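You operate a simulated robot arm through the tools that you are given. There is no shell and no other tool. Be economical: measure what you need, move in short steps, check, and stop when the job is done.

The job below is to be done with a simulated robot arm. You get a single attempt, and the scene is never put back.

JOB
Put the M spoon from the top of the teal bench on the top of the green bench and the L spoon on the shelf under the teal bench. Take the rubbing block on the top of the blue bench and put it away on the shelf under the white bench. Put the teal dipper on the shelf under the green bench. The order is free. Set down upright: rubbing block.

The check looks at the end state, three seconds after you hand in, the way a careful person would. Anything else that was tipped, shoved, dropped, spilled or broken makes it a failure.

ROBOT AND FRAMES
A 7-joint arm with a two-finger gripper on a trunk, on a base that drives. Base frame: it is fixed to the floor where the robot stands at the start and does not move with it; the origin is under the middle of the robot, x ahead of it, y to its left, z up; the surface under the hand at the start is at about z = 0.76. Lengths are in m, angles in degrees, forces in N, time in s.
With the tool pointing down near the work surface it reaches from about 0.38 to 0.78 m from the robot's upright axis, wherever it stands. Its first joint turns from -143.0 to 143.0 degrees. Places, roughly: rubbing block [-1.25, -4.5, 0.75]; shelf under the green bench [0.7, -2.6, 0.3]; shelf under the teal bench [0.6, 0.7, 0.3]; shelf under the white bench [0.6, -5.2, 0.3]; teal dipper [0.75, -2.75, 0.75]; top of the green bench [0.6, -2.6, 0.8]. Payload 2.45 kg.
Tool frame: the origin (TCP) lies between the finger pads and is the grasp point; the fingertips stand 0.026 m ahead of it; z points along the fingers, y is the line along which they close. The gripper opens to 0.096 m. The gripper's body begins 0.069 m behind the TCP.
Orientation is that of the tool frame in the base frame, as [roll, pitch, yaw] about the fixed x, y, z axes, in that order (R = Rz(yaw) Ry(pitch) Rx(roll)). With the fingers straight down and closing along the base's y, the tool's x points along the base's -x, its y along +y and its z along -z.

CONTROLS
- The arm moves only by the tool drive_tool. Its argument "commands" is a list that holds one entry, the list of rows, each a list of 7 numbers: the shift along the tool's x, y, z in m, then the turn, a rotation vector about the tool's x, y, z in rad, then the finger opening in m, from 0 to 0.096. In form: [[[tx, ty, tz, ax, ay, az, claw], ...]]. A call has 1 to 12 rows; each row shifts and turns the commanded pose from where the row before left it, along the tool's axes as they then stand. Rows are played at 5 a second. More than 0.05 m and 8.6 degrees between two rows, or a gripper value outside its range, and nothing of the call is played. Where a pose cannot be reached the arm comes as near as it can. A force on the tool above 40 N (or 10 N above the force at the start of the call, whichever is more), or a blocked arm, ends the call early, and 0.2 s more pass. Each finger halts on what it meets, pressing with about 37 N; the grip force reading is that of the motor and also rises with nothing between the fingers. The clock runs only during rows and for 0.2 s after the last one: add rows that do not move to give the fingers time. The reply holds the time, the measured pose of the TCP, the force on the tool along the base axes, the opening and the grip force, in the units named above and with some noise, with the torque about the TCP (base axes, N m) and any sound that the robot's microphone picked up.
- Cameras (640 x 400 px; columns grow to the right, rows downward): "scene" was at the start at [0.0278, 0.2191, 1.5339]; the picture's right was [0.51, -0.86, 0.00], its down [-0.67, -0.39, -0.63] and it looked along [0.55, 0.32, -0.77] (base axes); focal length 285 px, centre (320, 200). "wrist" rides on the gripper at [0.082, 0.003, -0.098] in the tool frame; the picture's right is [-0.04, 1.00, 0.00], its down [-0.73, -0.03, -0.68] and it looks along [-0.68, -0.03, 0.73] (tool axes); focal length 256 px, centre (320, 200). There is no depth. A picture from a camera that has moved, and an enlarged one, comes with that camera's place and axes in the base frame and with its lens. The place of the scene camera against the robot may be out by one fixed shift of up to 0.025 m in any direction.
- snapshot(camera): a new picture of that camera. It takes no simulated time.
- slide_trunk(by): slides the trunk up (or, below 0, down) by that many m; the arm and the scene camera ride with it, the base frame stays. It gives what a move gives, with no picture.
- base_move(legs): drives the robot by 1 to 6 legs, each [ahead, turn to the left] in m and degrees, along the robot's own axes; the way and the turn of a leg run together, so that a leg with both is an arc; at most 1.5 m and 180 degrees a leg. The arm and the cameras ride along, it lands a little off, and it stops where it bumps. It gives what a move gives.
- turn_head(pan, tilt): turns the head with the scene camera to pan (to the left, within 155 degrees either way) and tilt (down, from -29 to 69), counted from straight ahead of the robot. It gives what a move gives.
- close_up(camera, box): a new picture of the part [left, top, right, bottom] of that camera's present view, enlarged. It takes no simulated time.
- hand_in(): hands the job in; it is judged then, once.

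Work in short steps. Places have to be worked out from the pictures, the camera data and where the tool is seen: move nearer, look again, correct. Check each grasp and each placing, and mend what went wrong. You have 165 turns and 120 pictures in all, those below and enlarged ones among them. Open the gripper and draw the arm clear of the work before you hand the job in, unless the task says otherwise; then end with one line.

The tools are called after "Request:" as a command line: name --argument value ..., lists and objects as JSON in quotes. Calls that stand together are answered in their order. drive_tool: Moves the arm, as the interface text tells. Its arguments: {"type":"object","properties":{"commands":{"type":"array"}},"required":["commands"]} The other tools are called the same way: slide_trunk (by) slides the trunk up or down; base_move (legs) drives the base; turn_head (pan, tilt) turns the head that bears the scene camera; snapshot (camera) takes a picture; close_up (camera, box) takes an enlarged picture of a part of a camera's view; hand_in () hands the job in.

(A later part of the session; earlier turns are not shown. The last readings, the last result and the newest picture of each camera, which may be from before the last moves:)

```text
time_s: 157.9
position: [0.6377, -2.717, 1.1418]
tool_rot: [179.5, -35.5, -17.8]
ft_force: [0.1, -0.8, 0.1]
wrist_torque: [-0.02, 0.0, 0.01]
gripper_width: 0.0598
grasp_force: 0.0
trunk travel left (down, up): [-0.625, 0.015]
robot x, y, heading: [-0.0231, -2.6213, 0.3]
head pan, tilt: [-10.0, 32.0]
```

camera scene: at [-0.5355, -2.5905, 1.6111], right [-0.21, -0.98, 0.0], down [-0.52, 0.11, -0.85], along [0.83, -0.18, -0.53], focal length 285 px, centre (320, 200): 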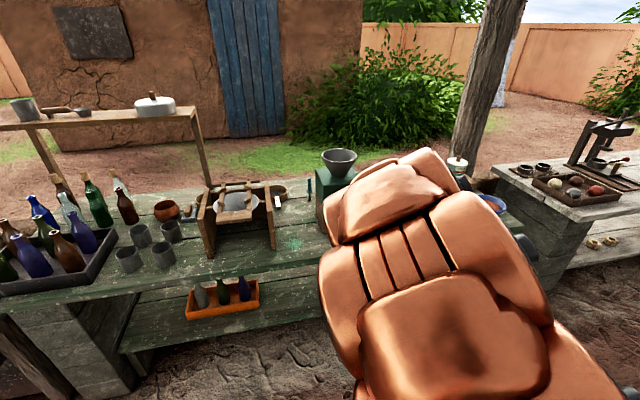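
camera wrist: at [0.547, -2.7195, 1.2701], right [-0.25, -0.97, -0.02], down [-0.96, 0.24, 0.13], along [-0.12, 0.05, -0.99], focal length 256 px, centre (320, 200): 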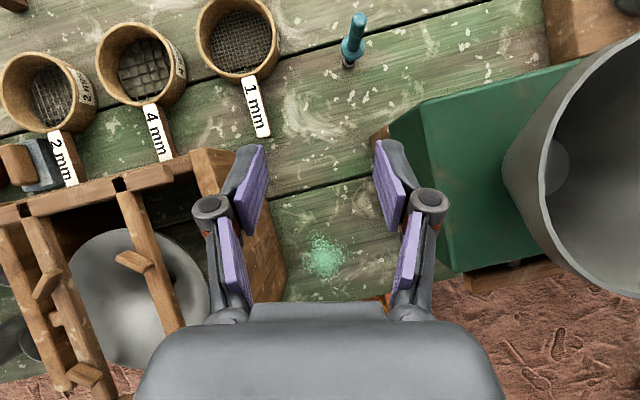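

Move to the pre-grasp point 0.15 m behind the handle along the finger axis.

Request:
drive_tool --commands '[[[-0.0212, 0.0192, 0.032, 0, 0, 0, 0.06], [-0.0212, 0.0192, 0.032, 0, 0, 0, 0.06], [-0.0212, 0.0192, 0.032, 0, 0, 0, 0.06], [0, 0, 0, 0, 0, 0, 0.06]]]'

Request:
snapshot --camera "wrist"

```text
time_s: 158.9
position: [0.6227, -2.7727, 1.0268]
tool_rot: [179.5, -35.6, -17.8]
ft_force: [0.4, -0.8, -0.1]
wrist_torque: [0.05, -0.03, -0.02]
gripper_width: 0.06
grasp_force: 0.0
trunk travel left (down, up): [-0.625, 0.015]
robot x, y, heading: [-0.0189, -2.6234, 0.2]
head pan, tilt: [-10.0, 32.0]
```

```text
55 pictures are left
camera wrist: at [0.6318, -2.7773, 1.1549], right [-0.34, -0.94, -0.02], down [-0.93, 0.34, 0.13], along [-0.11, 0.06, -0.99], focal length 256 px, centre (320, 200)
```

wrist: 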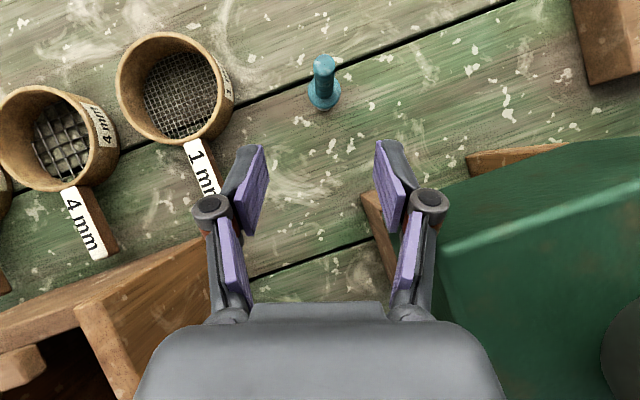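

Centred on the handle. I advance along the finger axis 0.15 m.

Request:
drive_tool --commands '[[[0, 0.001, 0.0375, 0, 0, 0, 0.06], [0, 0.001, 0.0375, 0, 0, 0, 0.06], [0, 0, 0.0375, 0, 0, 0, 0.06], [0, 0, 0.0375, 0, 0, 0, 0.06], [0, 0, 0, 0, 0, 0, 0.06]]]'

Request:
snapshot --camera "wrist"

```text
time_s: 160.1
position: [0.7035, -2.8025, 0.9056]
tool_rot: [179.6, -35.5, -17.9]
ft_force: [0.4, 0.3, 0.2]
wrist_torque: [0.02, 0.01, 0.03]
gripper_width: 0.0601
grasp_force: 0.1
trunk travel left (down, up): [-0.625, 0.015]
robot x, y, heading: [-0.0233, -2.6223, 0.3]
head pan, tilt: [-10.0, 32.0]
```

```text
54 pictures are left
camera wrist: at [0.7151, -2.8073, 1.0324], right [-0.34, -0.94, -0.02], down [-0.93, 0.34, 0.13], along [-0.11, 0.06, -0.99], focal length 256 px, centre (320, 200)
```

wrist: 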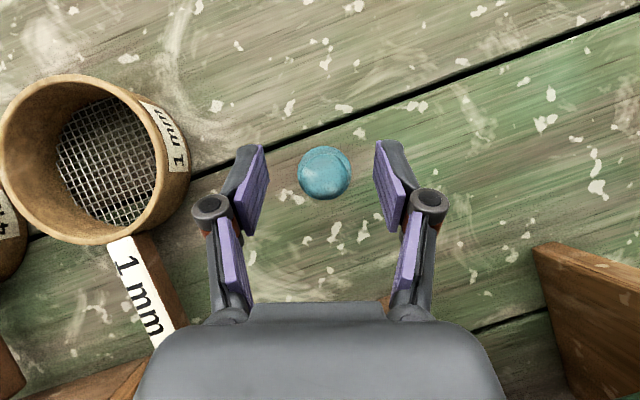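

The handle is between the pads. I nudge 8 mm forward and close gradually.

Request:
drive_tool --commands '[[[0.0065, 0.002, 0.0047, 0, 0, 0, 0.06], [0, 0, 0, 0, 0, 0, 0.045], [0, 0, 0, 0, 0, 0, 0.032], [0, 0, 0, 0, 0, 0, 0.024], [0, 0, 0, 0, 0, 0, 0.018], [0, 0, 0, 0, 0, 0, 0.01], [0, 0, 0, 0, 0, 0, 0.0], [0, 0, 0, 0, 0, 0, 0.0]]]'

Request:
snapshot --camera "wrist"

```text
time_s: 161.9
position: [0.712, -2.8072, 0.9056]
tool_rot: [179.5, -35.6, -17.9]
ft_force: [0.2, 0.3, 0.4]
wrist_torque: [-0.05, 0.01, -0.02]
gripper_width: 0.0165
grasp_force: 37.2
trunk travel left (down, up): [-0.625, 0.015]
robot x, y, heading: [-0.0225, -2.6268, 0.1]
head pan, tilt: [-10.0, 32.0]
```

```text
53 pictures are left
camera wrist: at [0.7222, -2.8117, 1.033], right [-0.34, -0.94, -0.02], down [-0.93, 0.34, 0.12], along [-0.11, 0.06, -0.99], focal length 256 px, centre (320, 200)
```

wrist: 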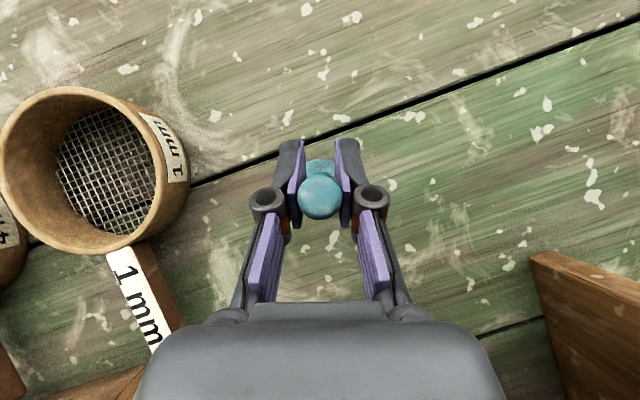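

Gripped. Lift 0.2 m straight up.

Request:
drive_tool --commands '[[[0.0058, 0, -0.0081, 0, 0, 0, 0.0], [0.0174, 0, -0.0244, 0, 0, 0, 0.0], [0.0233, 0, -0.0325, 0, 0, 0, 0.0], [0.0233, 0, -0.0325, 0, 0, 0, 0.0], [0.0233, 0, -0.0325, 0, 0, 0, 0.0], [0.0233, 0, -0.0325, 0, 0, 0, 0.0]]]'

Request:
snapshot --camera "wrist"

```text
time_s: 163.3
position: [0.7124, -2.8072, 1.1041]
tool_rot: [179.5, -35.5, -17.9]
ft_force: [0.7, 1.6, 0.5]
wrist_torque: [0.01, -0.02, 0.06]
gripper_width: 0.0162
grasp_force: 36.9
trunk travel left (down, up): [-0.625, 0.015]
robot x, y, heading: [-0.0203, -2.6206, 0.2]
head pan, tilt: [-10.0, 32.0]
```

```text
52 pictures are left
camera wrist: at [0.7225, -2.8105, 1.2322], right [-0.34, -0.94, -0.02], down [-0.93, 0.34, 0.13], along [-0.11, 0.06, -0.99], focal length 256 px, centre (320, 200)
```

wrist: 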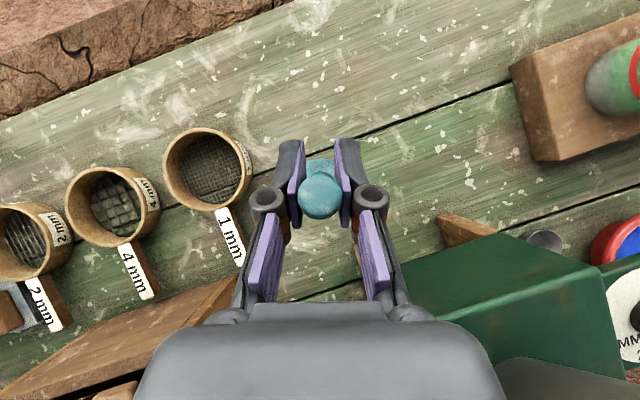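

Held. I shift 6.5 cm left into the corridor and a bit up, then back the base straight out.

Request:
drive_tool --commands '[[[0.0035, -0.031, -0.022, 0, 0, 0, 0.0], [0.0035, -0.031, -0.022, 0, 0, 0, 0.0], [0, 0, 0, 0.0813, 0, -0.114, 0.0], [0, 0, 0, 0, 0, 0, 0.0]]]'

Request:
base_move --legs '[[-0.6, 0]]'

Request:
snapshot --camera "scene"

```text
time_s: 164.3
position: [0.699, -2.7502, 1.1216]
tool_rot: [179.5, -35.5, -9.9]
ft_force: [-0.6, 0.6, -1.0]
wrist_torque: [0.04, 0.0, 0.01]
gripper_width: 0.0162
grasp_force: 36.9
out of reach, approached as far as the arm can: row 1, 2
trunk travel left (down, up): [-0.625, 0.015]
robot x, y, heading: [-0.0213, -2.625, 0.1]
head pan, tilt: [-10.0, 32.0]
```

```text
time_s: 167.8
position: [0.0907, -2.7506, 1.1212]
tool_rot: [179.5, -35.4, -10.0]
ft_force: [-0.3, -0.1, -0.3]
wrist_torque: [0.01, 0.01, 0.01]
gripper_width: 0.0163
grasp_force: 37.4
trunk travel left (down, up): [-0.625, 0.015]
robot x, y, heading: [-0.6306, -2.6186, -0.4]
head pan, tilt: [-10.0, 32.0]
```

```text
51 pictures are left
camera scene: at [-0.5793, -2.4574, 1.6111], right [-0.17, -0.98, 0.0], down [-0.52, 0.09, -0.85], along [0.83, -0.15, -0.53], focal length 285 px, centre (320, 200)
```

scene: 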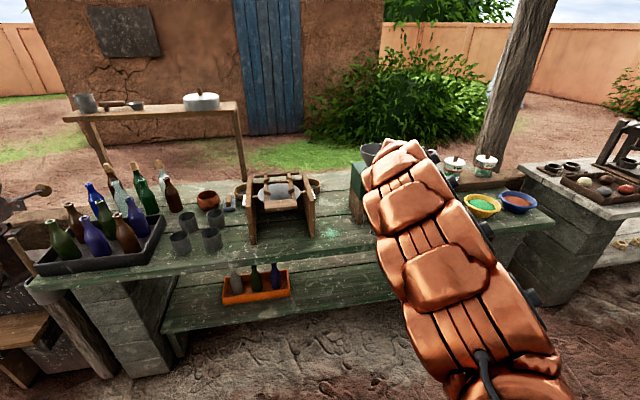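

Dipper held vertical at tilt 35°, but for the shelf I need a flatter hand. I'll set it down upright in the free spot at (0.345, -2.765) on the bench front and regrip it flatter.

Request:
base_move --legs '[[0.254, 0]]'

Request:
snapshot --camera "wrist"

```text
time_s: 169.6
position: [0.3428, -2.7506, 1.1219]
tool_rot: [179.5, -35.6, -9.9]
ft_force: [-0.2, 0.4, -0.8]
wrist_torque: [-0.01, -0.02, 0.0]
gripper_width: 0.0162
grasp_force: 37.2
trunk travel left (down, up): [-0.625, 0.015]
robot x, y, heading: [-0.3783, -2.6185, 0.1]
head pan, tilt: [-10.0, 32.0]
```

```text
50 pictures are left
camera wrist: at [0.3527, -2.754, 1.2489], right [-0.21, -0.98, -0.02], down [-0.97, 0.21, 0.13], along [-0.12, 0.04, -0.99], focal length 256 px, centre (320, 200)
```

wrist: 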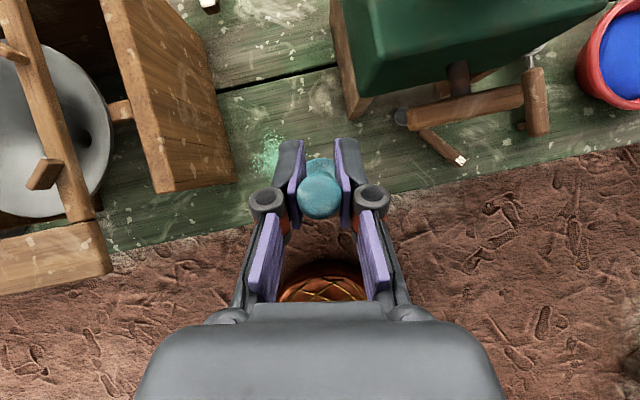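

Spot is clear. I lower to just above the bench.

Request:
drive_tool --commands '[[[-0.0208, 0.0038, 0.0355, 0, 0, 0, 0.0], [-0.0208, 0.0038, 0.0355, 0, 0, 0, 0.0], [-0.0208, 0.0038, 0.0355, 0, 0, 0, 0.0], [-0.0208, 0.0038, 0.0355, 0, 0, 0, 0.0], [-0.0208, 0.0038, 0.0355, 0, 0, 0, 0.0], [0, 0, 0, 0, 0, 0, 0.0]]]'

Request:
close_up --camera "scene" --box '[260, 150, 460, 290]'

```text
time_s: 171.0
position: [0.3572, -2.7744, 0.9148]
tool_rot: [179.5, -35.5, -9.9]
ft_force: [-0.5, -0.4, -0.9]
wrist_torque: [0.0, -0.02, -0.02]
gripper_width: 0.0165
grasp_force: 37.1
trunk travel left (down, up): [-0.625, 0.015]
robot x, y, heading: [-0.3789, -2.6239, -0.1]
head pan, tilt: [-10.0, 32.0]
```

```text
2.86 times, centred on (360, 220) of scene
camera zoom: at [-0.3272, -2.4577, 1.6111], right [-0.17, -0.98, 0.0], down [-0.52, 0.09, -0.85], along [0.83, -0.15, -0.53], focal length 814 px, centre (206, 143)
```

zoom: 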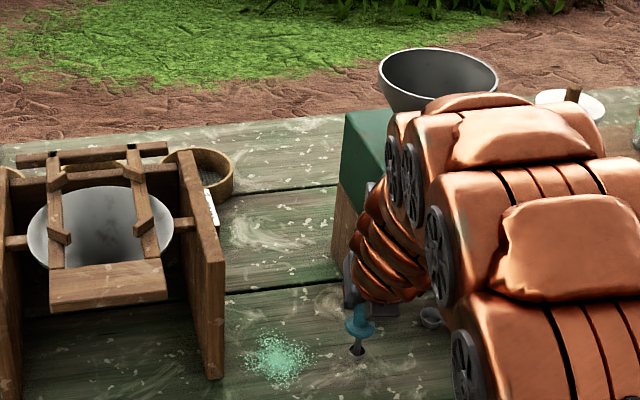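

Upright, to the right of the powder. Lower in 2 mm steps to contact.

Request:
drive_tool --commands '[[[-0.00116, 0, 0.00163, 0, 0, 0, 0.0], [-0.00116, 0, 0.00163, 0, 0, 0, 0.0], [-0.00116, 0, 0.00163, 0, 0, 0, 0.0], [-0.00116, 0, 0.00163, 0, 0, 0, 0.0]]]'

```text
time_s: 172.0
position: [0.358, -2.7749, 0.9078]
tool_rot: [179.5, -35.6, -10.0]
ft_force: [-0.3, -0.5, -0.5]
wrist_torque: [0.0, 0.0, 0.0]
gripper_width: 0.0166
grasp_force: 37.1
trunk travel left (down, up): [-0.625, 0.015]
robot x, y, heading: [-0.3795, -2.6244, 0.2]
head pan, tilt: [-10.0, 32.0]
```

Request:
drive_tool --commands '[[[-0.0006, 0, 0.0008, 0, 0, 0, 0.0], [-0.0006, 0, 0.0008, 0, 0, 0, 0.0], [-0.0006, 0, 0.0008, 0, 0, 0, 0.0], [-0.0006, 0, 0.0008, 0, 0, 0, 0.0]]]'

```text
time_s: 173.0
position: [0.3552, -2.7739, 0.9057]
tool_rot: [179.6, -35.6, -9.9]
ft_force: [0.0, 0.3, 0.2]
wrist_torque: [-0.03, 0.07, 0.0]
gripper_width: 0.0167
grasp_force: 37.4
trunk travel left (down, up): [-0.625, 0.015]
robot x, y, heading: [-0.3745, -2.6229, 0.1]
head pan, tilt: [-10.0, 32.0]
```

Possibly just touching; one millimetre more.

Request:
drive_tool --commands '[[[-0.0006, 0, 0.0008, 0, 0, 0, 0.0], [-0.0006, 0, 0.0008, 0, 0, 0, 0.0]]]'

```text
time_s: 173.6
position: [0.3576, -2.7735, 0.9036]
tool_rot: [179.5, -35.7, -9.9]
ft_force: [-3.4, 0.4, 14.7]
wrist_torque: [0.08, 0.42, 0.0]
gripper_width: 0.0161
grasp_force: 37.0
trunk travel left (down, up): [-0.625, 0.015]
robot x, y, heading: [-0.3792, -2.6226, 0.2]
head pan, tilt: [-10.0, 32.0]
```

Contact (15 N). I ease up 0.5 mm and open slowly.

Request:
drive_tool --commands '[[[0.0004, 0, -0.0006, 0, 0, 0, 0.0], [0, 0, 0, 0, 0, 0, 0.015], [0, 0, 0, 0, 0, 0, 0.018], [0, 0, 0, 0, 0, 0, 0.022], [0, 0, 0, 0, 0, 0, 0.03], [0, 0, 0, 0, 0, 0, 0.04], [0, 0, 0, 0, 0, 0, 0.055], [0, 0, 0, 0, 0, 0, 0.06]]]'

Request:
snapshot --camera "wrist"

```text
time_s: 175.4
position: [0.356, -2.7745, 0.9034]
tool_rot: [179.5, -35.5, -10.0]
ft_force: [-0.3, 0.0, -0.2]
wrist_torque: [0.0, -0.01, 0.0]
gripper_width: 0.0603
grasp_force: 0.1
trunk travel left (down, up): [-0.625, 0.015]
robot x, y, heading: [-0.3784, -2.6249, 0.1]
head pan, tilt: [-10.0, 32.0]
```

```text
48 pictures are left
camera wrist: at [0.367, -2.7777, 1.0309], right [-0.21, -0.98, -0.02], down [-0.97, 0.21, 0.13], along [-0.12, 0.04, -0.99], focal length 256 px, centre (320, 200)
```

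wrist: 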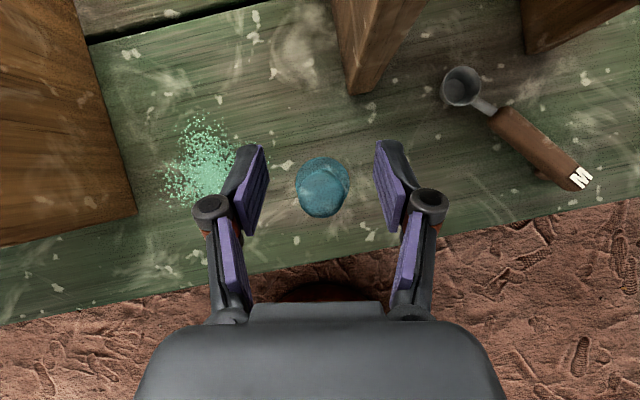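

It stands upright. I withdraw along the finger axis and tilt the hand to about 57°.

Request:
drive_tool --commands '[[[0, 0, -0.03, 0, 0, 0, 0.06], [0, 0, -0.03, 0, 0, 0, 0.06], [0, 0, -0.03, 0, 0, 0, 0.06], [0, 0, 0, 0, 0.0925, 0, 0.06], [0, 0, 0, 0, 0.0925, 0, 0.06], [0, 0, 0, 0, 0.0925, 0, 0.06], [0, 0, 0, 0, 0.0925, 0, 0.06], [0, 0, 0, 0, 0, 0, 0.06]]]'

Request:
snapshot --camera "scene"

```text
time_s: 177.2
position: [0.306, -2.7628, 0.9766]
tool_rot: [179.4, -56.7, -9.8]
ft_force: [0.2, -0.3, -0.2]
wrist_torque: [-0.03, -0.01, 0.03]
gripper_width: 0.0601
grasp_force: 0.1
trunk travel left (down, up): [-0.625, 0.015]
robot x, y, heading: [-0.3785, -2.6194, 0.1]
head pan, tilt: [-10.0, 32.0]
```

```text
47 pictures are left
camera scene: at [-0.3275, -2.4578, 1.6112], right [-0.17, -0.98, 0.0], down [-0.52, 0.09, -0.85], along [0.84, -0.15, -0.53], focal length 285 px, centre (320, 200)
```

scene: 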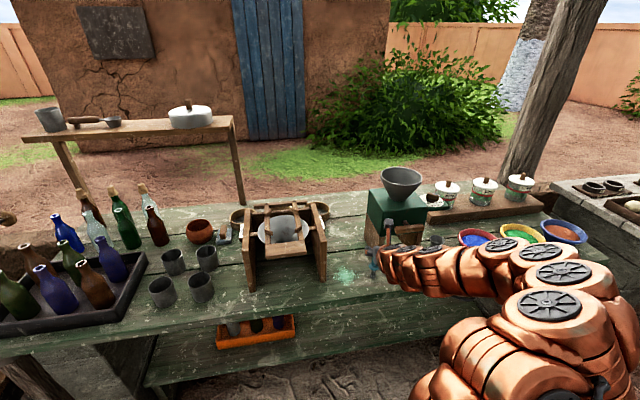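

The elbow swung to the right side, above bench level and in front. I approach the handle again: first sideways along tool x, then forward.

Request:
drive_tool --commands '[[[-0.0163, 0, 0, 0, 0, 0, 0.06], [-0.0162, 0, 0, 0, 0, 0, 0.06], [0, 0, 0.028, 0, 0, 0, 0.06], [0, 0, 0, 0, 0, 0, 0.06]]]'

Request:
snapshot --camera "wrist"

```text
time_s: 178.2
position: [0.3113, -2.7653, 0.9339]
tool_rot: [179.3, -56.6, -9.7]
ft_force: [-0.3, 0.6, 0.0]
wrist_torque: [0.0, 0.04, -0.02]
gripper_width: 0.0601
grasp_force: 0.2
trunk travel left (down, up): [-0.625, 0.015]
robot x, y, heading: [-0.378, -2.6187, -0.0]
head pan, tilt: [-10.0, 32.0]
```

```text
46 pictures are left
camera wrist: at [0.2754, -2.7603, 1.0558], right [-0.2, -0.98, -0.03], down [-0.95, 0.2, -0.24], along [0.24, -0.02, -0.97], focal length 256 px, centre (320, 200)
```

wrist: 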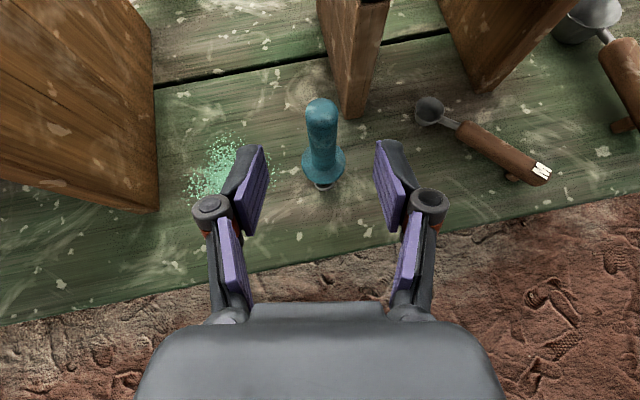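

Centred. I advance the remaining 5.6 cm and close.

Request:
drive_tool --commands '[[[0, 0, 0.028, 0, 0, 0, 0.06], [0, 0, 0.028, 0, 0, 0, 0.06], [0, 0, 0, 0, 0, 0, 0.045], [0, 0, 0, 0, 0, 0, 0.032], [0, 0, 0, 0, 0, 0, 0.024], [0, 0, 0, 0, 0, 0, 0.018], [0, 0, 0, 0, 0, 0, 0.01], [0, 0, 0, 0, 0, 0, 0.0], [0, 0, 0, 0, 0, 0, 0.0]]]'

Request:
snapshot --camera "wrist"

```text
time_s: 180.2
position: [0.3571, -2.7735, 0.9039]
tool_rot: [179.2, -56.7, -9.5]
ft_force: [-0.4, 0.8, 0.3]
wrist_torque: [-0.02, 0.0, -0.01]
gripper_width: 0.0161
grasp_force: 37.1
trunk travel left (down, up): [-0.625, 0.015]
robot x, y, heading: [-0.3783, -2.6227, 0.0]
head pan, tilt: [-10.0, 32.0]
```

```text
45 pictures are left
camera wrist: at [0.3214, -2.7687, 1.026], right [-0.2, -0.98, -0.03], down [-0.95, 0.2, -0.24], along [0.24, -0.02, -0.97], focal length 256 px, centre (320, 200)
```

wrist: 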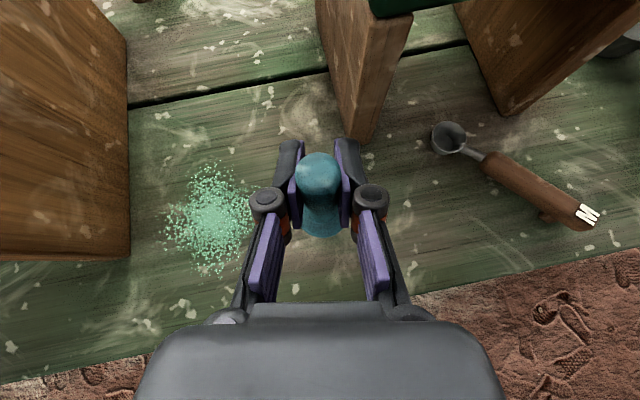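

Gripped again. Lift 6 cm, back out, and lower the trunk 0.5 m.

Request:
drive_tool --commands '[[[0.0085, 0, -0.0055, 0, 0, 0, 0.0], [0.021, 0, -0.0137, 0, 0, 0, 0.0], [0.021, 0, -0.0137, 0, 0, 0, 0.0]]]'

Request:
base_move --legs '[[-0.4, 0]]'

Request:
slide_trunk --by -0.4

Request:
slide_trunk --by -0.1

Request:
snapshot --camera "scene"

Request:
snapshot --camera "wrist"

```text
time_s: 181.0
position: [0.3579, -2.7724, 0.964]
tool_rot: [179.3, -56.7, -9.7]
ft_force: [0.0, -0.2, -1.4]
wrist_torque: [-0.03, -0.04, 0.04]
gripper_width: 0.0164
grasp_force: 37.2
trunk travel left (down, up): [-0.625, 0.015]
robot x, y, heading: [-0.3759, -2.6254, 0.2]
head pan, tilt: [-10.0, 32.0]
```

```text
time_s: 183.5
position: [-0.0446, -2.7737, 0.9633]
tool_rot: [179.2, -56.7, -9.6]
ft_force: [-0.6, 0.9, -1.3]
wrist_torque: [0.0, 0.01, 0.02]
gripper_width: 0.0164
grasp_force: 36.6
trunk travel left (down, up): [-0.625, 0.015]
robot x, y, heading: [-0.779, -2.6188, -0.1]
head pan, tilt: [-10.0, 32.0]
```

```text
time_s: 187.3
position: [-0.0443, -2.7748, 0.5639]
tool_rot: [179.3, -56.8, -9.7]
ft_force: [-0.1, -0.8, 0.5]
wrist_torque: [0.02, 0.01, -0.03]
gripper_width: 0.0161
grasp_force: 37.1
trunk travel left (down, up): [-0.225, 0.415]
robot x, y, heading: [-0.7809, -2.6211, -0.1]
head pan, tilt: [-10.0, 32.0]
```

```text
time_s: 188.7
position: [-0.0444, -2.7738, 0.4632]
tool_rot: [179.2, -56.8, -9.7]
ft_force: [0.0, -0.3, -1.3]
wrist_torque: [0.02, -0.02, 0.01]
gripper_width: 0.016
grasp_force: 37.4
trunk travel left (down, up): [-0.125, 0.515]
robot x, y, heading: [-0.7814, -2.62, 0.1]
head pan, tilt: [-10.0, 32.0]
```

```text
44 pictures are left
camera scene: at [-0.7303, -2.4572, 1.1111], right [-0.18, -0.98, 0.0], down [-0.52, 0.09, -0.85], along [0.83, -0.15, -0.53], focal length 285 px, centre (320, 200)
```

scene: 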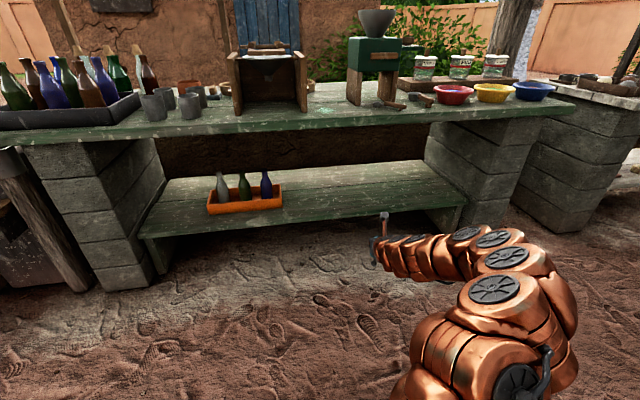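

```text
43 pictures are left
camera wrist: at [-0.0811, -2.7689, 0.5857], right [-0.2, -0.98, -0.03], down [-0.95, 0.2, -0.24], along [0.24, -0.02, -0.97], focal length 256 px, centre (320, 200)
```

wrist: 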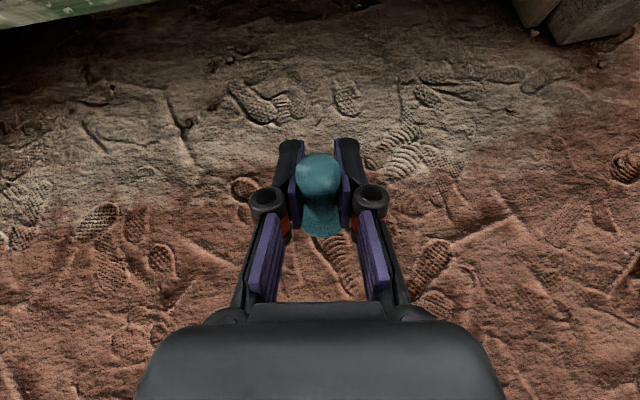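

Shelf is free to the right of the orange tray. I drive in 0.35 m and look.

Request:
base_move --legs '[[0.36, 0]]'

Request:
snapshot --camera "scene"

Request:
snapshot --camera "wrist"

```text
time_s: 191.0
position: [0.3161, -2.7752, 0.463]
tool_rot: [179.3, -56.7, -9.7]
ft_force: [0.5, 0.0, -0.2]
wrist_torque: [-0.01, 0.03, 0.01]
gripper_width: 0.0159
grasp_force: 36.8
trunk travel left (down, up): [-0.125, 0.515]
robot x, y, heading: [-0.4182, -2.6242, -0.1]
head pan, tilt: [-10.0, 32.0]
```

```text
42 pictures are left
camera scene: at [-0.3684, -2.458, 1.1111], right [-0.18, -0.98, 0.0], down [-0.52, 0.09, -0.85], along [0.83, -0.15, -0.53], focal length 285 px, centre (320, 200)
```

scene: 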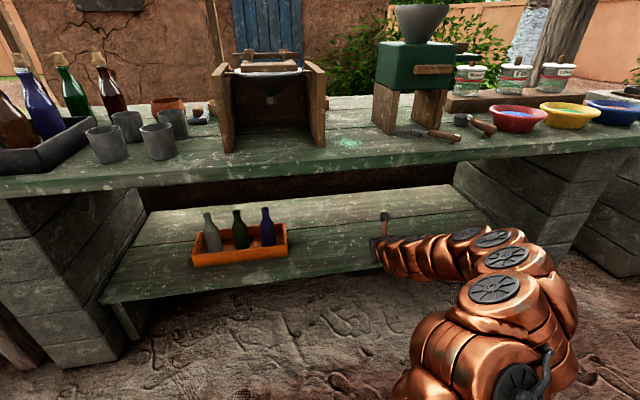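

```text
41 pictures are left
camera wrist: at [0.2806, -2.7702, 0.5857], right [-0.2, -0.98, -0.03], down [-0.95, 0.2, -0.24], along [0.24, -0.02, -0.97], focal length 256 px, centre (320, 200)
```

wrist: 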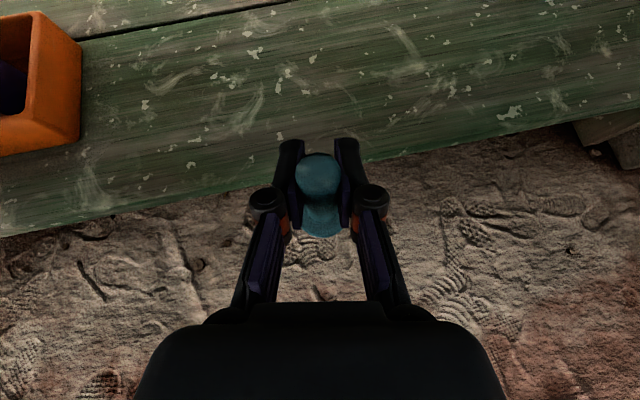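

Shelf front edge is at about 0.39. I move in another 0.165 m.

Request:
base_move --legs '[[0.165, 0]]'

Request:
drive_tool --commands '[[[-0.0084, 0, 0.0055, 0, 0, 0, 0.0], [-0.0084, 0, 0.0055, 0, 0, 0, 0.0], [-0.0084, 0, 0.0055, 0, 0, 0, 0.0], [-0.0042, 0, 0.0027, 0, 0, 0, 0.0], [-0.0025, 0, 0.0016, 0, 0, 0, 0.0], [-0.0025, 0, 0.0016, 0, 0, 0, 0.0]]]'

Request:
close_up --camera "scene" --box '[280, 160, 480, 300]'

```text
time_s: 192.4
position: [0.4831, -2.7753, 0.4627]
tool_rot: [179.2, -56.7, -9.7]
ft_force: [-0.3, -0.7, -0.9]
wrist_torque: [-0.01, -0.02, -0.02]
gripper_width: 0.0161
grasp_force: 37.4
trunk travel left (down, up): [-0.125, 0.515]
robot x, y, heading: [-0.2525, -2.6225, -0.3]
head pan, tilt: [-10.0, 32.0]
```

```text
time_s: 193.8
position: [0.4823, -2.775, 0.4224]
tool_rot: [179.2, -56.7, -9.7]
ft_force: [-0.1, 0.3, 0.4]
wrist_torque: [0.03, 0.0, -0.02]
gripper_width: 0.0161
grasp_force: 37.4
trunk travel left (down, up): [-0.125, 0.515]
robot x, y, heading: [-0.2525, -2.6226, -0.1]
head pan, tilt: [-10.0, 32.0]
```

```text
2.86 times, centred on (380, 230) of scene
camera zoom: at [-0.2021, -2.4583, 1.1111], right [-0.18, -0.98, 0.0], down [-0.52, 0.09, -0.85], along [0.83, -0.15, -0.53], focal length 814 px, centre (149, 114)
```

zoom: 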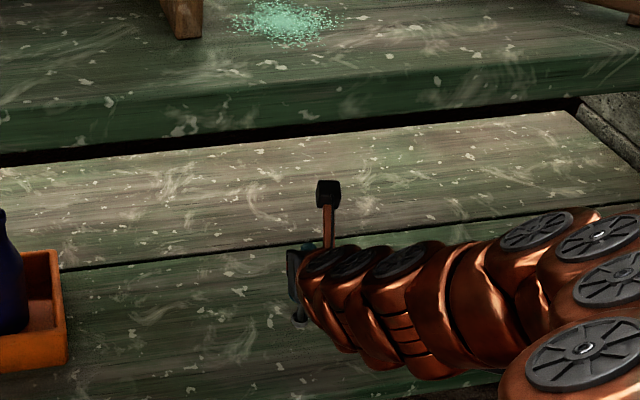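

The cup nears the shelf. I keep lowering in 2–3 mm steps.

Request:
drive_tool --commands '[[[-0.0025, 0, 0.0016, 0, 0, 0, 0.0], [-0.0025, 0, 0.0016, 0, 0, 0, 0.0], [-0.0025, 0, 0.0016, 0, 0, 0, 0.0], [-0.0017, 0, 0.0011, 0, 0, 0, 0.0], [-0.0017, 0, 0.0011, 0, 0, 0, 0.0], [-0.0017, 0, 0.0011, 0, 0, 0, 0.0]]]'

```text
time_s: 195.2
position: [0.4826, -2.7757, 0.4082]
tool_rot: [179.2, -56.7, -9.6]
ft_force: [0.1, 0.0, -1.3]
wrist_torque: [0.03, -0.04, 0.01]
gripper_width: 0.0161
grasp_force: 36.8
trunk travel left (down, up): [-0.125, 0.515]
robot x, y, heading: [-0.2529, -2.6189, -0.2]
head pan, tilt: [-10.0, 32.0]
```

No contact yet; continue.

Request:
drive_tool --commands '[[[-0.0017, 0, 0.0011, 0, 0, 0, 0.0], [-0.0017, 0, 0.0011, 0, 0, 0, 0.0], [-0.0017, 0, 0.0011, 0, 0, 0, 0.0], [-0.0017, 0, 0.0011, 0, 0, 0, 0.0]]]'

```text
time_s: 196.2
position: [0.4815, -2.7756, 0.3989]
tool_rot: [179.3, -56.8, -9.7]
ft_force: [0.1, -0.3, -0.6]
wrist_torque: [0.0, 0.0, 0.0]
gripper_width: 0.0161
grasp_force: 36.4
trunk travel left (down, up): [-0.125, 0.515]
robot x, y, heading: [-0.2506, -2.62, 0.0]
head pan, tilt: [-10.0, 32.0]
```

Still free; continue downward with care.

Request:
drive_tool --commands '[[[-0.0017, 0, 0.0011, 0, 0, 0, 0.0], [-0.0017, 0, 0.0011, 0, 0, 0, 0.0], [-0.0017, 0, 0.0011, 0, 0, 0, 0.0], [-0.0017, 0, 0.0011, 0, 0, 0, 0.0]]]'

```text
time_s: 197.2
position: [0.4814, -2.7754, 0.3901]
tool_rot: [179.2, -56.7, -9.7]
ft_force: [0.0, 0.4, 0.0]
wrist_torque: [0.0, -0.01, 0.0]
gripper_width: 0.016
grasp_force: 37.0
trunk travel left (down, up): [-0.125, 0.515]
robot x, y, heading: [-0.2562, -2.6233, -0.3]
head pan, tilt: [-10.0, 32.0]
```

Shelf probably at ~0.28, like the teal one; finer steps now.

Request:
drive_tool --commands '[[[-0.0013, 0, 0.0008, 0, 0, 0, 0.0], [-0.0013, 0, 0.0008, 0, 0, 0, 0.0], [-0.0013, 0, 0.0008, 0, 0, 0, 0.0]]]'

```text
time_s: 198.0
position: [0.4815, -2.7758, 0.3871]
tool_rot: [179.2, -56.7, -9.7]
ft_force: [0.0, -0.6, -0.3]
wrist_torque: [-0.03, -0.02, -0.03]
gripper_width: 0.0159
grasp_force: 37.1
trunk travel left (down, up): [-0.125, 0.515]
robot x, y, heading: [-0.25, -2.6218, -0.1]
head pan, tilt: [-10.0, 32.0]
```

Still free; three more fine steps.

Request:
drive_tool --commands '[[[-0.0013, 0, 0.0008, 0, 0, 0, 0.0], [-0.0013, 0, 0.0008, 0, 0, 0, 0.0], [-0.0013, 0, 0.0008, 0, 0, 0, 0.0]]]'

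```text
time_s: 198.8
position: [0.4818, -2.7759, 0.3836]
tool_rot: [179.2, -57.0, -9.5]
ft_force: [-2.2, 0.9, 10.2]
wrist_torque: [0.13, 0.23, 0.01]
gripper_width: 0.0163
grasp_force: 37.1
trunk travel left (down, up): [-0.125, 0.515]
robot x, y, heading: [-0.2532, -2.6265, -0.0]
head pan, tilt: [-10.0, 32.0]
```

Contact. I ease up 0.5 mm and open slowly.

Request:
drive_tool --commands '[[[0.0005, 0, -0.0003, 0, 0, 0, 0.0], [0, 0, 0, 0, 0, 0, 0.015], [0, 0, 0, 0, 0, 0, 0.018], [0, 0, 0, 0, 0, 0, 0.022], [0, 0, 0, 0, 0, 0, 0.03], [0, 0, 0, 0, 0, 0, 0.04], [0, 0, 0, 0, 0, 0, 0.055], [0, 0, 0, 0, 0, 0, 0.06]]]'

Request:
snapshot --camera "wrist"

```text
time_s: 200.6
position: [0.4821, -2.7756, 0.3831]
tool_rot: [179.3, -56.7, -9.7]
ft_force: [0.1, 0.4, -0.4]
wrist_torque: [0.01, 0.0, -0.01]
gripper_width: 0.0599
grasp_force: 0.1
trunk travel left (down, up): [-0.125, 0.515]
robot x, y, heading: [-0.2529, -2.6236, -0.1]
head pan, tilt: [-10.0, 32.0]
```

```text
39 pictures are left
camera wrist: at [0.446, -2.7709, 0.5051], right [-0.2, -0.98, -0.03], down [-0.95, 0.2, -0.24], along [0.24, -0.02, -0.97], focal length 256 px, centre (320, 200)
```

wrist: 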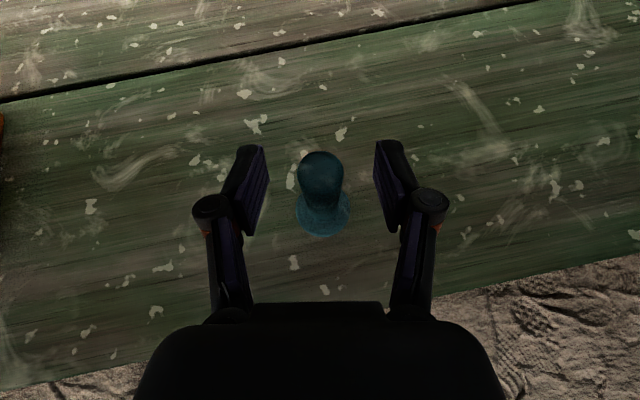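

The dipper stands on the shelf. I back the base straight out and raise the trunk.

Request:
base_move --legs '[[-0.5, 0]]'

Request:
snapshot --camera "scene"

Request:
slide_trunk --by 0.4

Request:
slide_trunk --by 0.1

```text
time_s: 203.6
position: [-0.0191, -2.7742, 0.383]
tool_rot: [179.3, -56.7, -9.5]
ft_force: [-1.4, -0.7, 0.2]
wrist_torque: [0.02, 0.01, 0.02]
gripper_width: 0.0602
grasp_force: 0.0
trunk travel left (down, up): [-0.125, 0.515]
robot x, y, heading: [-0.7531, -2.6211, -0.1]
head pan, tilt: [-10.0, 32.0]
```

```text
38 pictures are left
camera scene: at [-0.704, -2.458, 1.1111], right [-0.17, -0.98, 0.0], down [-0.52, 0.09, -0.85], along [0.84, -0.15, -0.53], focal length 285 px, centre (320, 200)
```

scene: 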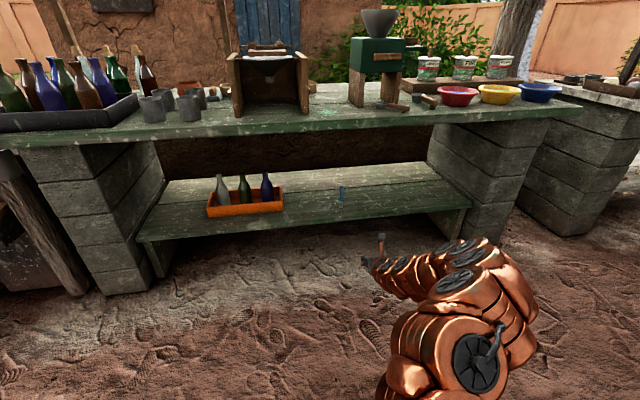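

```text
time_s: 207.4
position: [-0.02, -2.7732, 0.7838]
tool_rot: [179.4, -56.7, -9.5]
ft_force: [-0.4, 0.1, 1.0]
wrist_torque: [-0.03, -0.02, 0.02]
gripper_width: 0.0599
grasp_force: 0.1
trunk travel left (down, up): [-0.525, 0.115]
robot x, y, heading: [-0.7532, -2.6222, 0.2]
head pan, tilt: [-10.0, 32.0]
```

```text
time_s: 208.7
position: [-0.0193, -2.7739, 0.8827]
tool_rot: [179.2, -56.7, -9.5]
ft_force: [-0.5, 0.2, 1.2]
wrist_torque: [-0.02, 0.03, 0.0]
gripper_width: 0.0601
grasp_force: 0.1
trunk travel left (down, up): [-0.625, 0.015]
robot x, y, heading: [-0.7528, -2.6207, 0.0]
head pan, tilt: [-10.0, 32.0]
```

Dipper is placed. I retract the arm and drive down the aisle toward the blue bench.

Request:
drive_tool --commands '[[[-0.022, 0, -0.0334, 0, 0, 0, 0.06], [-0.022, 0, -0.0334, 0, 0, 0, 0.06], [-0.022, 0, -0.0334, 0, 0, 0, 0.06], [-0.022, 0, -0.0334, 0, 0, 0, 0.06], [0, 0, 0, 0, -0.12, 0, 0.06], [0, 0, 0, 0, -0.12, 0, 0.06], [0, 0, 0, 0, -0.12, 0, 0.06], [0.0234, 0, -0.0319, 0, 0, 0, 0.06], [0.0234, 0, -0.0319, 0, 0, 0, 0.06], [0.0234, 0, -0.0319, 0, 0, 0, 0.06]]]'

Request:
base_move --legs '[[0, -72], [1.45, 0], [0, -68]]'

Request:
turn_head --pan 0 --tilt 25

Request:
snapshot --camera "scene"

```text
time_s: 210.9
position: [-0.153, -2.7485, 1.0027]
tool_rot: [179.3, -36.2, -9.7]
ft_force: [0.4, -0.4, -0.1]
wrist_torque: [0.04, -0.02, -0.01]
gripper_width: 0.0599
grasp_force: 0.1
out of reach, approached as far as the arm can: row 4
trunk travel left (down, up): [-0.625, 0.015]
robot x, y, heading: [-0.7526, -2.6244, 0.2]
head pan, tilt: [-10.0, 32.0]
```

```text
time_s: 224.1
position: [-0.8294, -4.2771, 1.0034]
tool_rot: [179.6, -36.1, -149.4]
ft_force: [-0.1, 0.7, 0.4]
wrist_torque: [-0.05, 0.02, 0.02]
gripper_width: 0.06
grasp_force: 0.0
trunk travel left (down, up): [-0.625, 0.015]
robot x, y, heading: [-0.2938, -3.9839, -139.6]
head pan, tilt: [-10.0, 32.0]
```

```text
time_s: 224.9
position: [-0.828, -4.2777, 1.0024]
tool_rot: [179.5, -36.1, -149.3]
ft_force: [0.6, 0.4, 0.1]
wrist_torque: [0.03, 0.0, 0.01]
gripper_width: 0.06
grasp_force: 0.1
trunk travel left (down, up): [-0.625, 0.015]
robot x, y, heading: [-0.2905, -3.9837, -139.5]
head pan, tilt: [0.0, 25.0]
```

```text
37 pictures are left
camera scene: at [-0.1916, -4.1515, 1.6222], right [-0.65, 0.76, 0.0], down [0.32, 0.27, -0.91], along [-0.69, -0.59, -0.42], focal length 285 px, centre (320, 200)
```

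scene: 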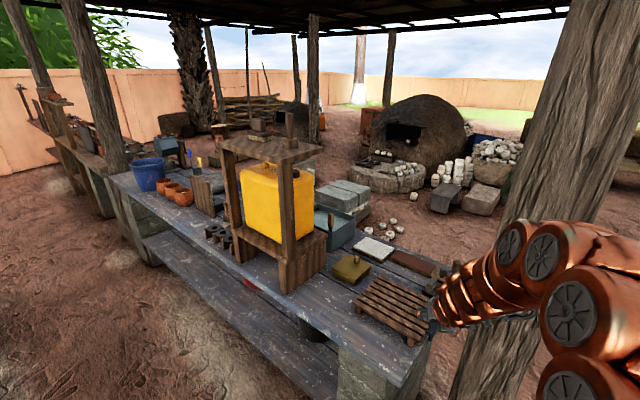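

The blue bench is ahead. I zoom into the items near the right front to identify the rubbing block.

Request:
close_up --camera "scene" --box '[280, 200, 480, 340]'

Request:
close_up --camera "scene" --box '[110, 100, 330, 260]'

```text
2.86 times, centred on (380, 270) of scene
camera zoom: at [-0.1916, -4.1515, 1.6222], right [-0.65, 0.76, 0.0], down [0.32, 0.27, -0.91], along [-0.69, -0.59, -0.42], focal length 814 px, centre (149, 0)
```

zoom: 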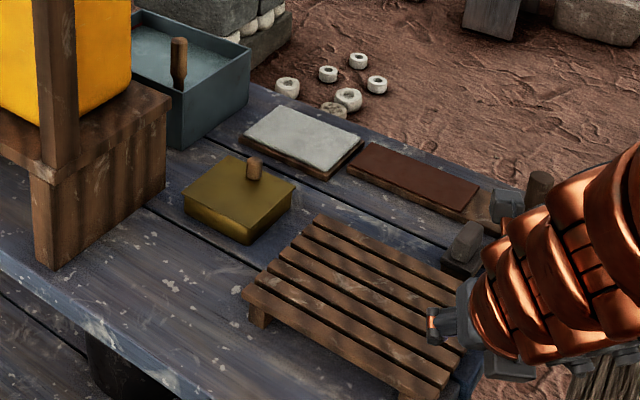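

```text
2.50 times, centred on (220, 180) of scene
camera zoom: at [-0.1916, -4.1515, 1.6222], right [-0.65, 0.76, 0.0], down [0.32, 0.27, -0.91], along [-0.69, -0.59, -0.42], focal length 713 px, centre (570, 250)
```

zoom: 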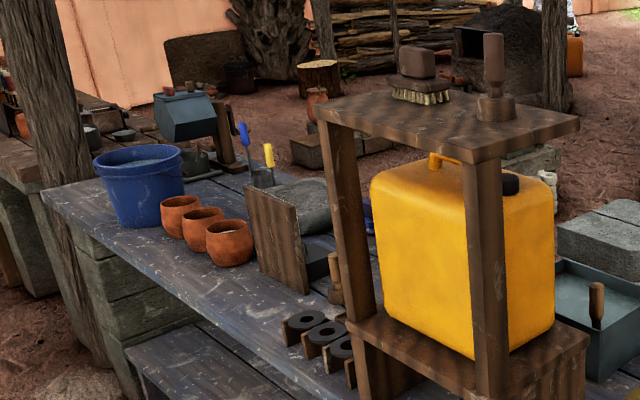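

The olive item seems a lidded tin at (-1.08,-4.72); grey blocks with handles lie near (-1.2,-4.45) by the hand. I use the wrist camera for a view there.

Request:
snapshot --camera "wrist"

```text
34 pictures are left
camera wrist: at [-0.8356, -4.2794, 1.1304], right [-0.48, 0.88, -0.02], down [0.87, 0.47, 0.12], along [0.11, 0.04, -0.99], focal length 256 px, centre (320, 200)
```

wrist: 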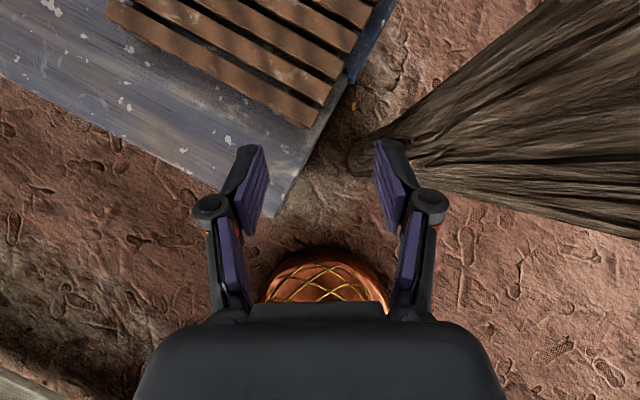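

The post stands at about (-0.98, -4.15), close to the hand. I tuck the arm (tool nearly vertical, closer in) before turning.

Request:
drive_tool --commands '[[[0, 0, 0, 0, -0.12, 0, 0.06], [0, 0, 0, 0, -0.12, 0, 0.06], [0, 0, 0, 0, -0.12, 0, 0.06], [0, 0, 0, 0, -0.12, 0, 0.06], [0, 0, 0, 0, -0.12, 0, 0.06], [-0.035, 0, 0, 0, 0, 0, 0.06], [-0.035, 0, 0, 0, 0, 0, 0.06], [-0.035, 0, 0, 0, 0, 0, 0.06], [-0.035, 0, 0, 0, 0, 0, 0.06]]]'

```text
time_s: 226.9
position: [-0.7076, -4.2071, 0.9991]
tool_rot: [179.7, -1.9, -149.7]
ft_force: [-0.7, -0.6, -0.1]
wrist_torque: [0.0, -0.02, 0.01]
gripper_width: 0.0599
grasp_force: 0.1
trunk travel left (down, up): [-0.625, 0.015]
robot x, y, heading: [-0.2882, -3.9816, -139.4]
head pan, tilt: [0.0, 25.0]
```

Tucked to 0.48 m. I drive to about (-0.1, -4.6) and turn to face the blue bench.

Request:
base_move --legs '[[0, 66.4], [0.65, 0], [0, -107]]'

Request:
turn_head --pan 0 --tilt 35

Request:
snapshot --camera "scene"

```text
time_s: 237.8
position: [-0.5686, -4.5039, 0.9995]
tool_rot: [179.6, -1.7, 170.1]
ft_force: [0.7, 0.4, 0.6]
wrist_torque: [0.04, -0.02, -0.01]
gripper_width: 0.0598
grasp_force: 0.1
trunk travel left (down, up): [-0.625, 0.015]
robot x, y, heading: [-0.1065, -4.6019, -179.8]
head pan, tilt: [0.0, 25.0]
```

```text
time_s: 238.5
position: [-0.5693, -4.5033, 0.9987]
tool_rot: [179.6, -1.8, 170.1]
ft_force: [-0.1, 0.1, 0.0]
wrist_torque: [0.0, 0.0, 0.03]
gripper_width: 0.0598
grasp_force: 0.1
trunk travel left (down, up): [-0.625, 0.015]
robot x, y, heading: [-0.1052, -4.6034, -179.6]
head pan, tilt: [0.0, 35.0]
```

```text
33 pictures are left
camera scene: at [-0.1307, -4.7864, 1.6065], right [-0.01, 1.0, 0.0], down [0.57, 0.0, -0.82], along [-0.82, 0.0, -0.57], focal length 285 px, centre (320, 200)
```

scene: 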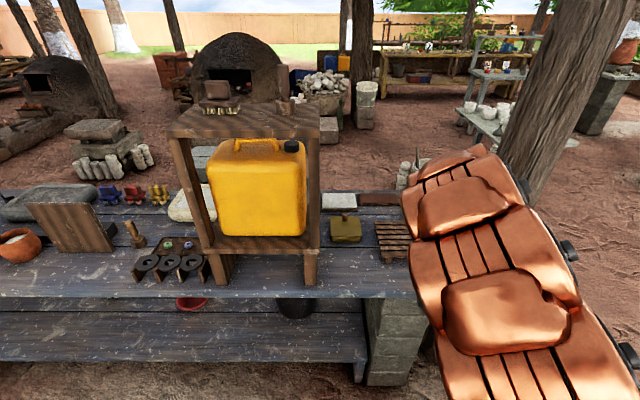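

The target is hidden behind the arm. I tilt the hand so the wrist camera looks down and drive forward 0.3 m over the bench.

Request:
drive_tool --commands '[[[0, 0, 0, 0, 0.12, 0, 0.06], [0, 0, 0, 0, 0.12, 0, 0.06], [0, 0, 0, 0, 0.12, 0, 0.06], [0, 0, 0, 0, 0.12, 0, 0.06], [0, 0, 0, 0, 0.12, 0, 0.06], [0, 0, 0, 0, 0.1, 0, 0.06]]]'

Request:
base_move --legs '[[0.32, 0]]'

Request:
snapshot --camera "wrist"

```text
time_s: 239.9
position: [-0.6338, -4.4816, 1.0262]
tool_rot: [179.6, -41.9, 170.3]
ft_force: [0.6, 0.3, -1.2]
wrist_torque: [0.01, -0.02, -0.02]
gripper_width: 0.0597
grasp_force: 0.1
out of reach, approached as far as the arm can: row 4, 5, 6
trunk travel left (down, up): [-0.625, 0.015]
robot x, y, heading: [-0.1031, -4.6018, -179.8]
head pan, tilt: [0.0, 35.0]
```

```text
time_s: 242.1
position: [-0.9555, -4.4818, 1.0273]
tool_rot: [179.5, -41.6, 170.3]
ft_force: [0.3, -0.1, 0.5]
wrist_torque: [0.01, -0.01, -0.02]
gripper_width: 0.0598
grasp_force: 0.0
trunk travel left (down, up): [-0.625, 0.015]
robot x, y, heading: [-0.4281, -4.606, -179.9]
head pan, tilt: [0.0, 35.0]
```

```text
32 pictures are left
camera wrist: at [-0.9497, -4.4805, 1.1545], right [0.2, 0.98, -0.02], down [0.98, -0.2, 0.02], along [0.01, -0.02, -1.0], focal length 256 px, centre (320, 200)
```

wrist: 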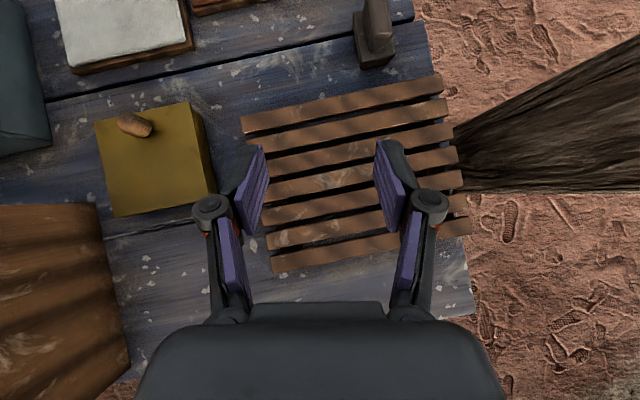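

A grey block with a grip shows at the top (≈(-1.15,-4.37)). I extend the arm forward 0.15 m to see what lies beyond.

Request:
drive_tool --commands '[[[0.0299, 0, 0.0265, 0, 0, 0, 0.06], [0.0299, 0, 0.0265, 0, 0, 0, 0.06], [0.0299, 0, 0.0265, 0, 0, 0, 0.06], [0.0299, 0, 0.0265, 0, 0, 0, 0.06]]]'

Request:
snapshot --camera "wrist"

```text
time_s: 243.1
position: [-1.1138, -4.4558, 1.0293]
tool_rot: [179.4, -41.9, 170.6]
ft_force: [1.1, 0.4, -0.3]
wrist_torque: [-0.01, -0.01, -0.01]
gripper_width: 0.0599
grasp_force: 0.0
trunk travel left (down, up): [-0.625, 0.015]
robot x, y, heading: [-0.4282, -4.6065, -179.9]
head pan, tilt: [0.0, 35.0]
```

```text
31 pictures are left
camera wrist: at [-1.107, -4.4527, 1.1552], right [0.2, 0.98, -0.02], down [0.98, -0.2, 0.02], along [0.01, -0.02, -1.0], focal length 256 px, centre (320, 200)
```

wrist: 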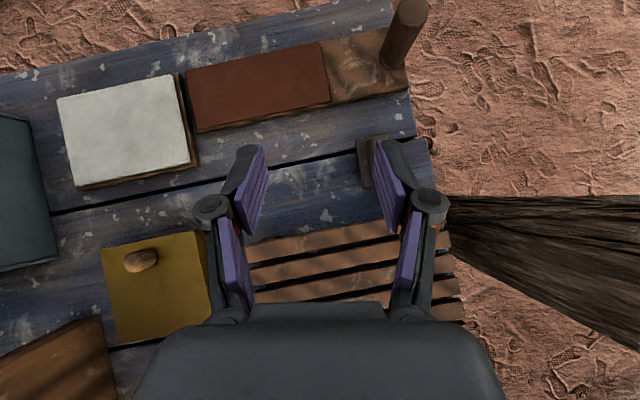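

A small grey block with a grip is under the right finger. I shift the hand aside and zoom to inspect it.

Request:
drive_tool --commands '[[[-0.0224, -0.04, -0.02, 0, 0, 0, 0.06], [-0.0224, -0.04, -0.02, 0, 0, 0, 0.06]]]'

Request:
close_up --camera "wrist" --box '[300, 0, 500, 130]'

Request:
close_up --camera "scene" --box '[300, 150, 460, 270]'

```text
time_s: 243.7
position: [-1.0675, -4.5431, 1.0255]
tool_rot: [179.5, -41.6, 170.3]
ft_force: [0.2, 0.1, 0.4]
wrist_torque: [0.0, 0.05, 0.03]
gripper_width: 0.0601
grasp_force: 0.1
trunk travel left (down, up): [-0.625, 0.015]
robot x, y, heading: [-0.4294, -4.6094, -179.6]
head pan, tilt: [0.0, 35.0]
```

```text
3.08 times, centred on (400, 65) of wrist
camera zoom: at [-1.0614, -4.541, 1.1535], right [0.2, 0.98, -0.02], down [0.98, -0.2, 0.02], along [0.02, -0.02, -1.0], focal length 788 px, centre (74, 615)
```

zoom: 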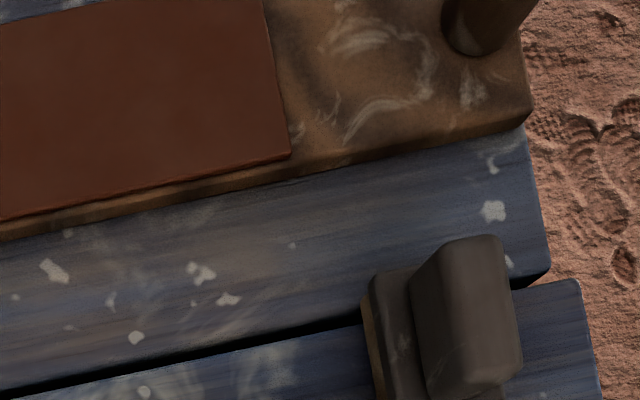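

```text
3.33 times, centred on (380, 210) of scene
camera zoom: at [-0.4541, -4.7876, 1.6065], right [0.0, 1.0, 0.0], down [0.57, 0.0, -0.82], along [-0.82, 0.0, -0.57], focal length 950 px, centre (120, 167)
```

zoom: 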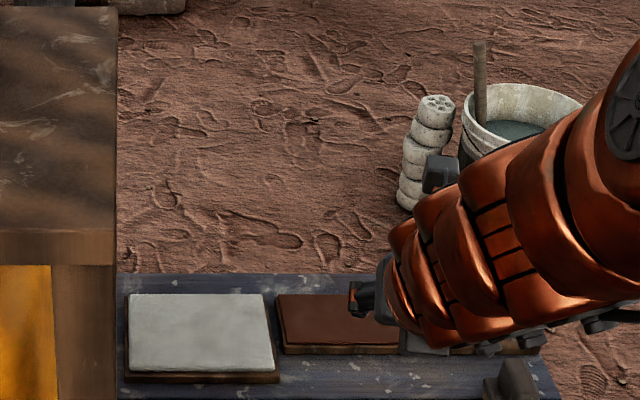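

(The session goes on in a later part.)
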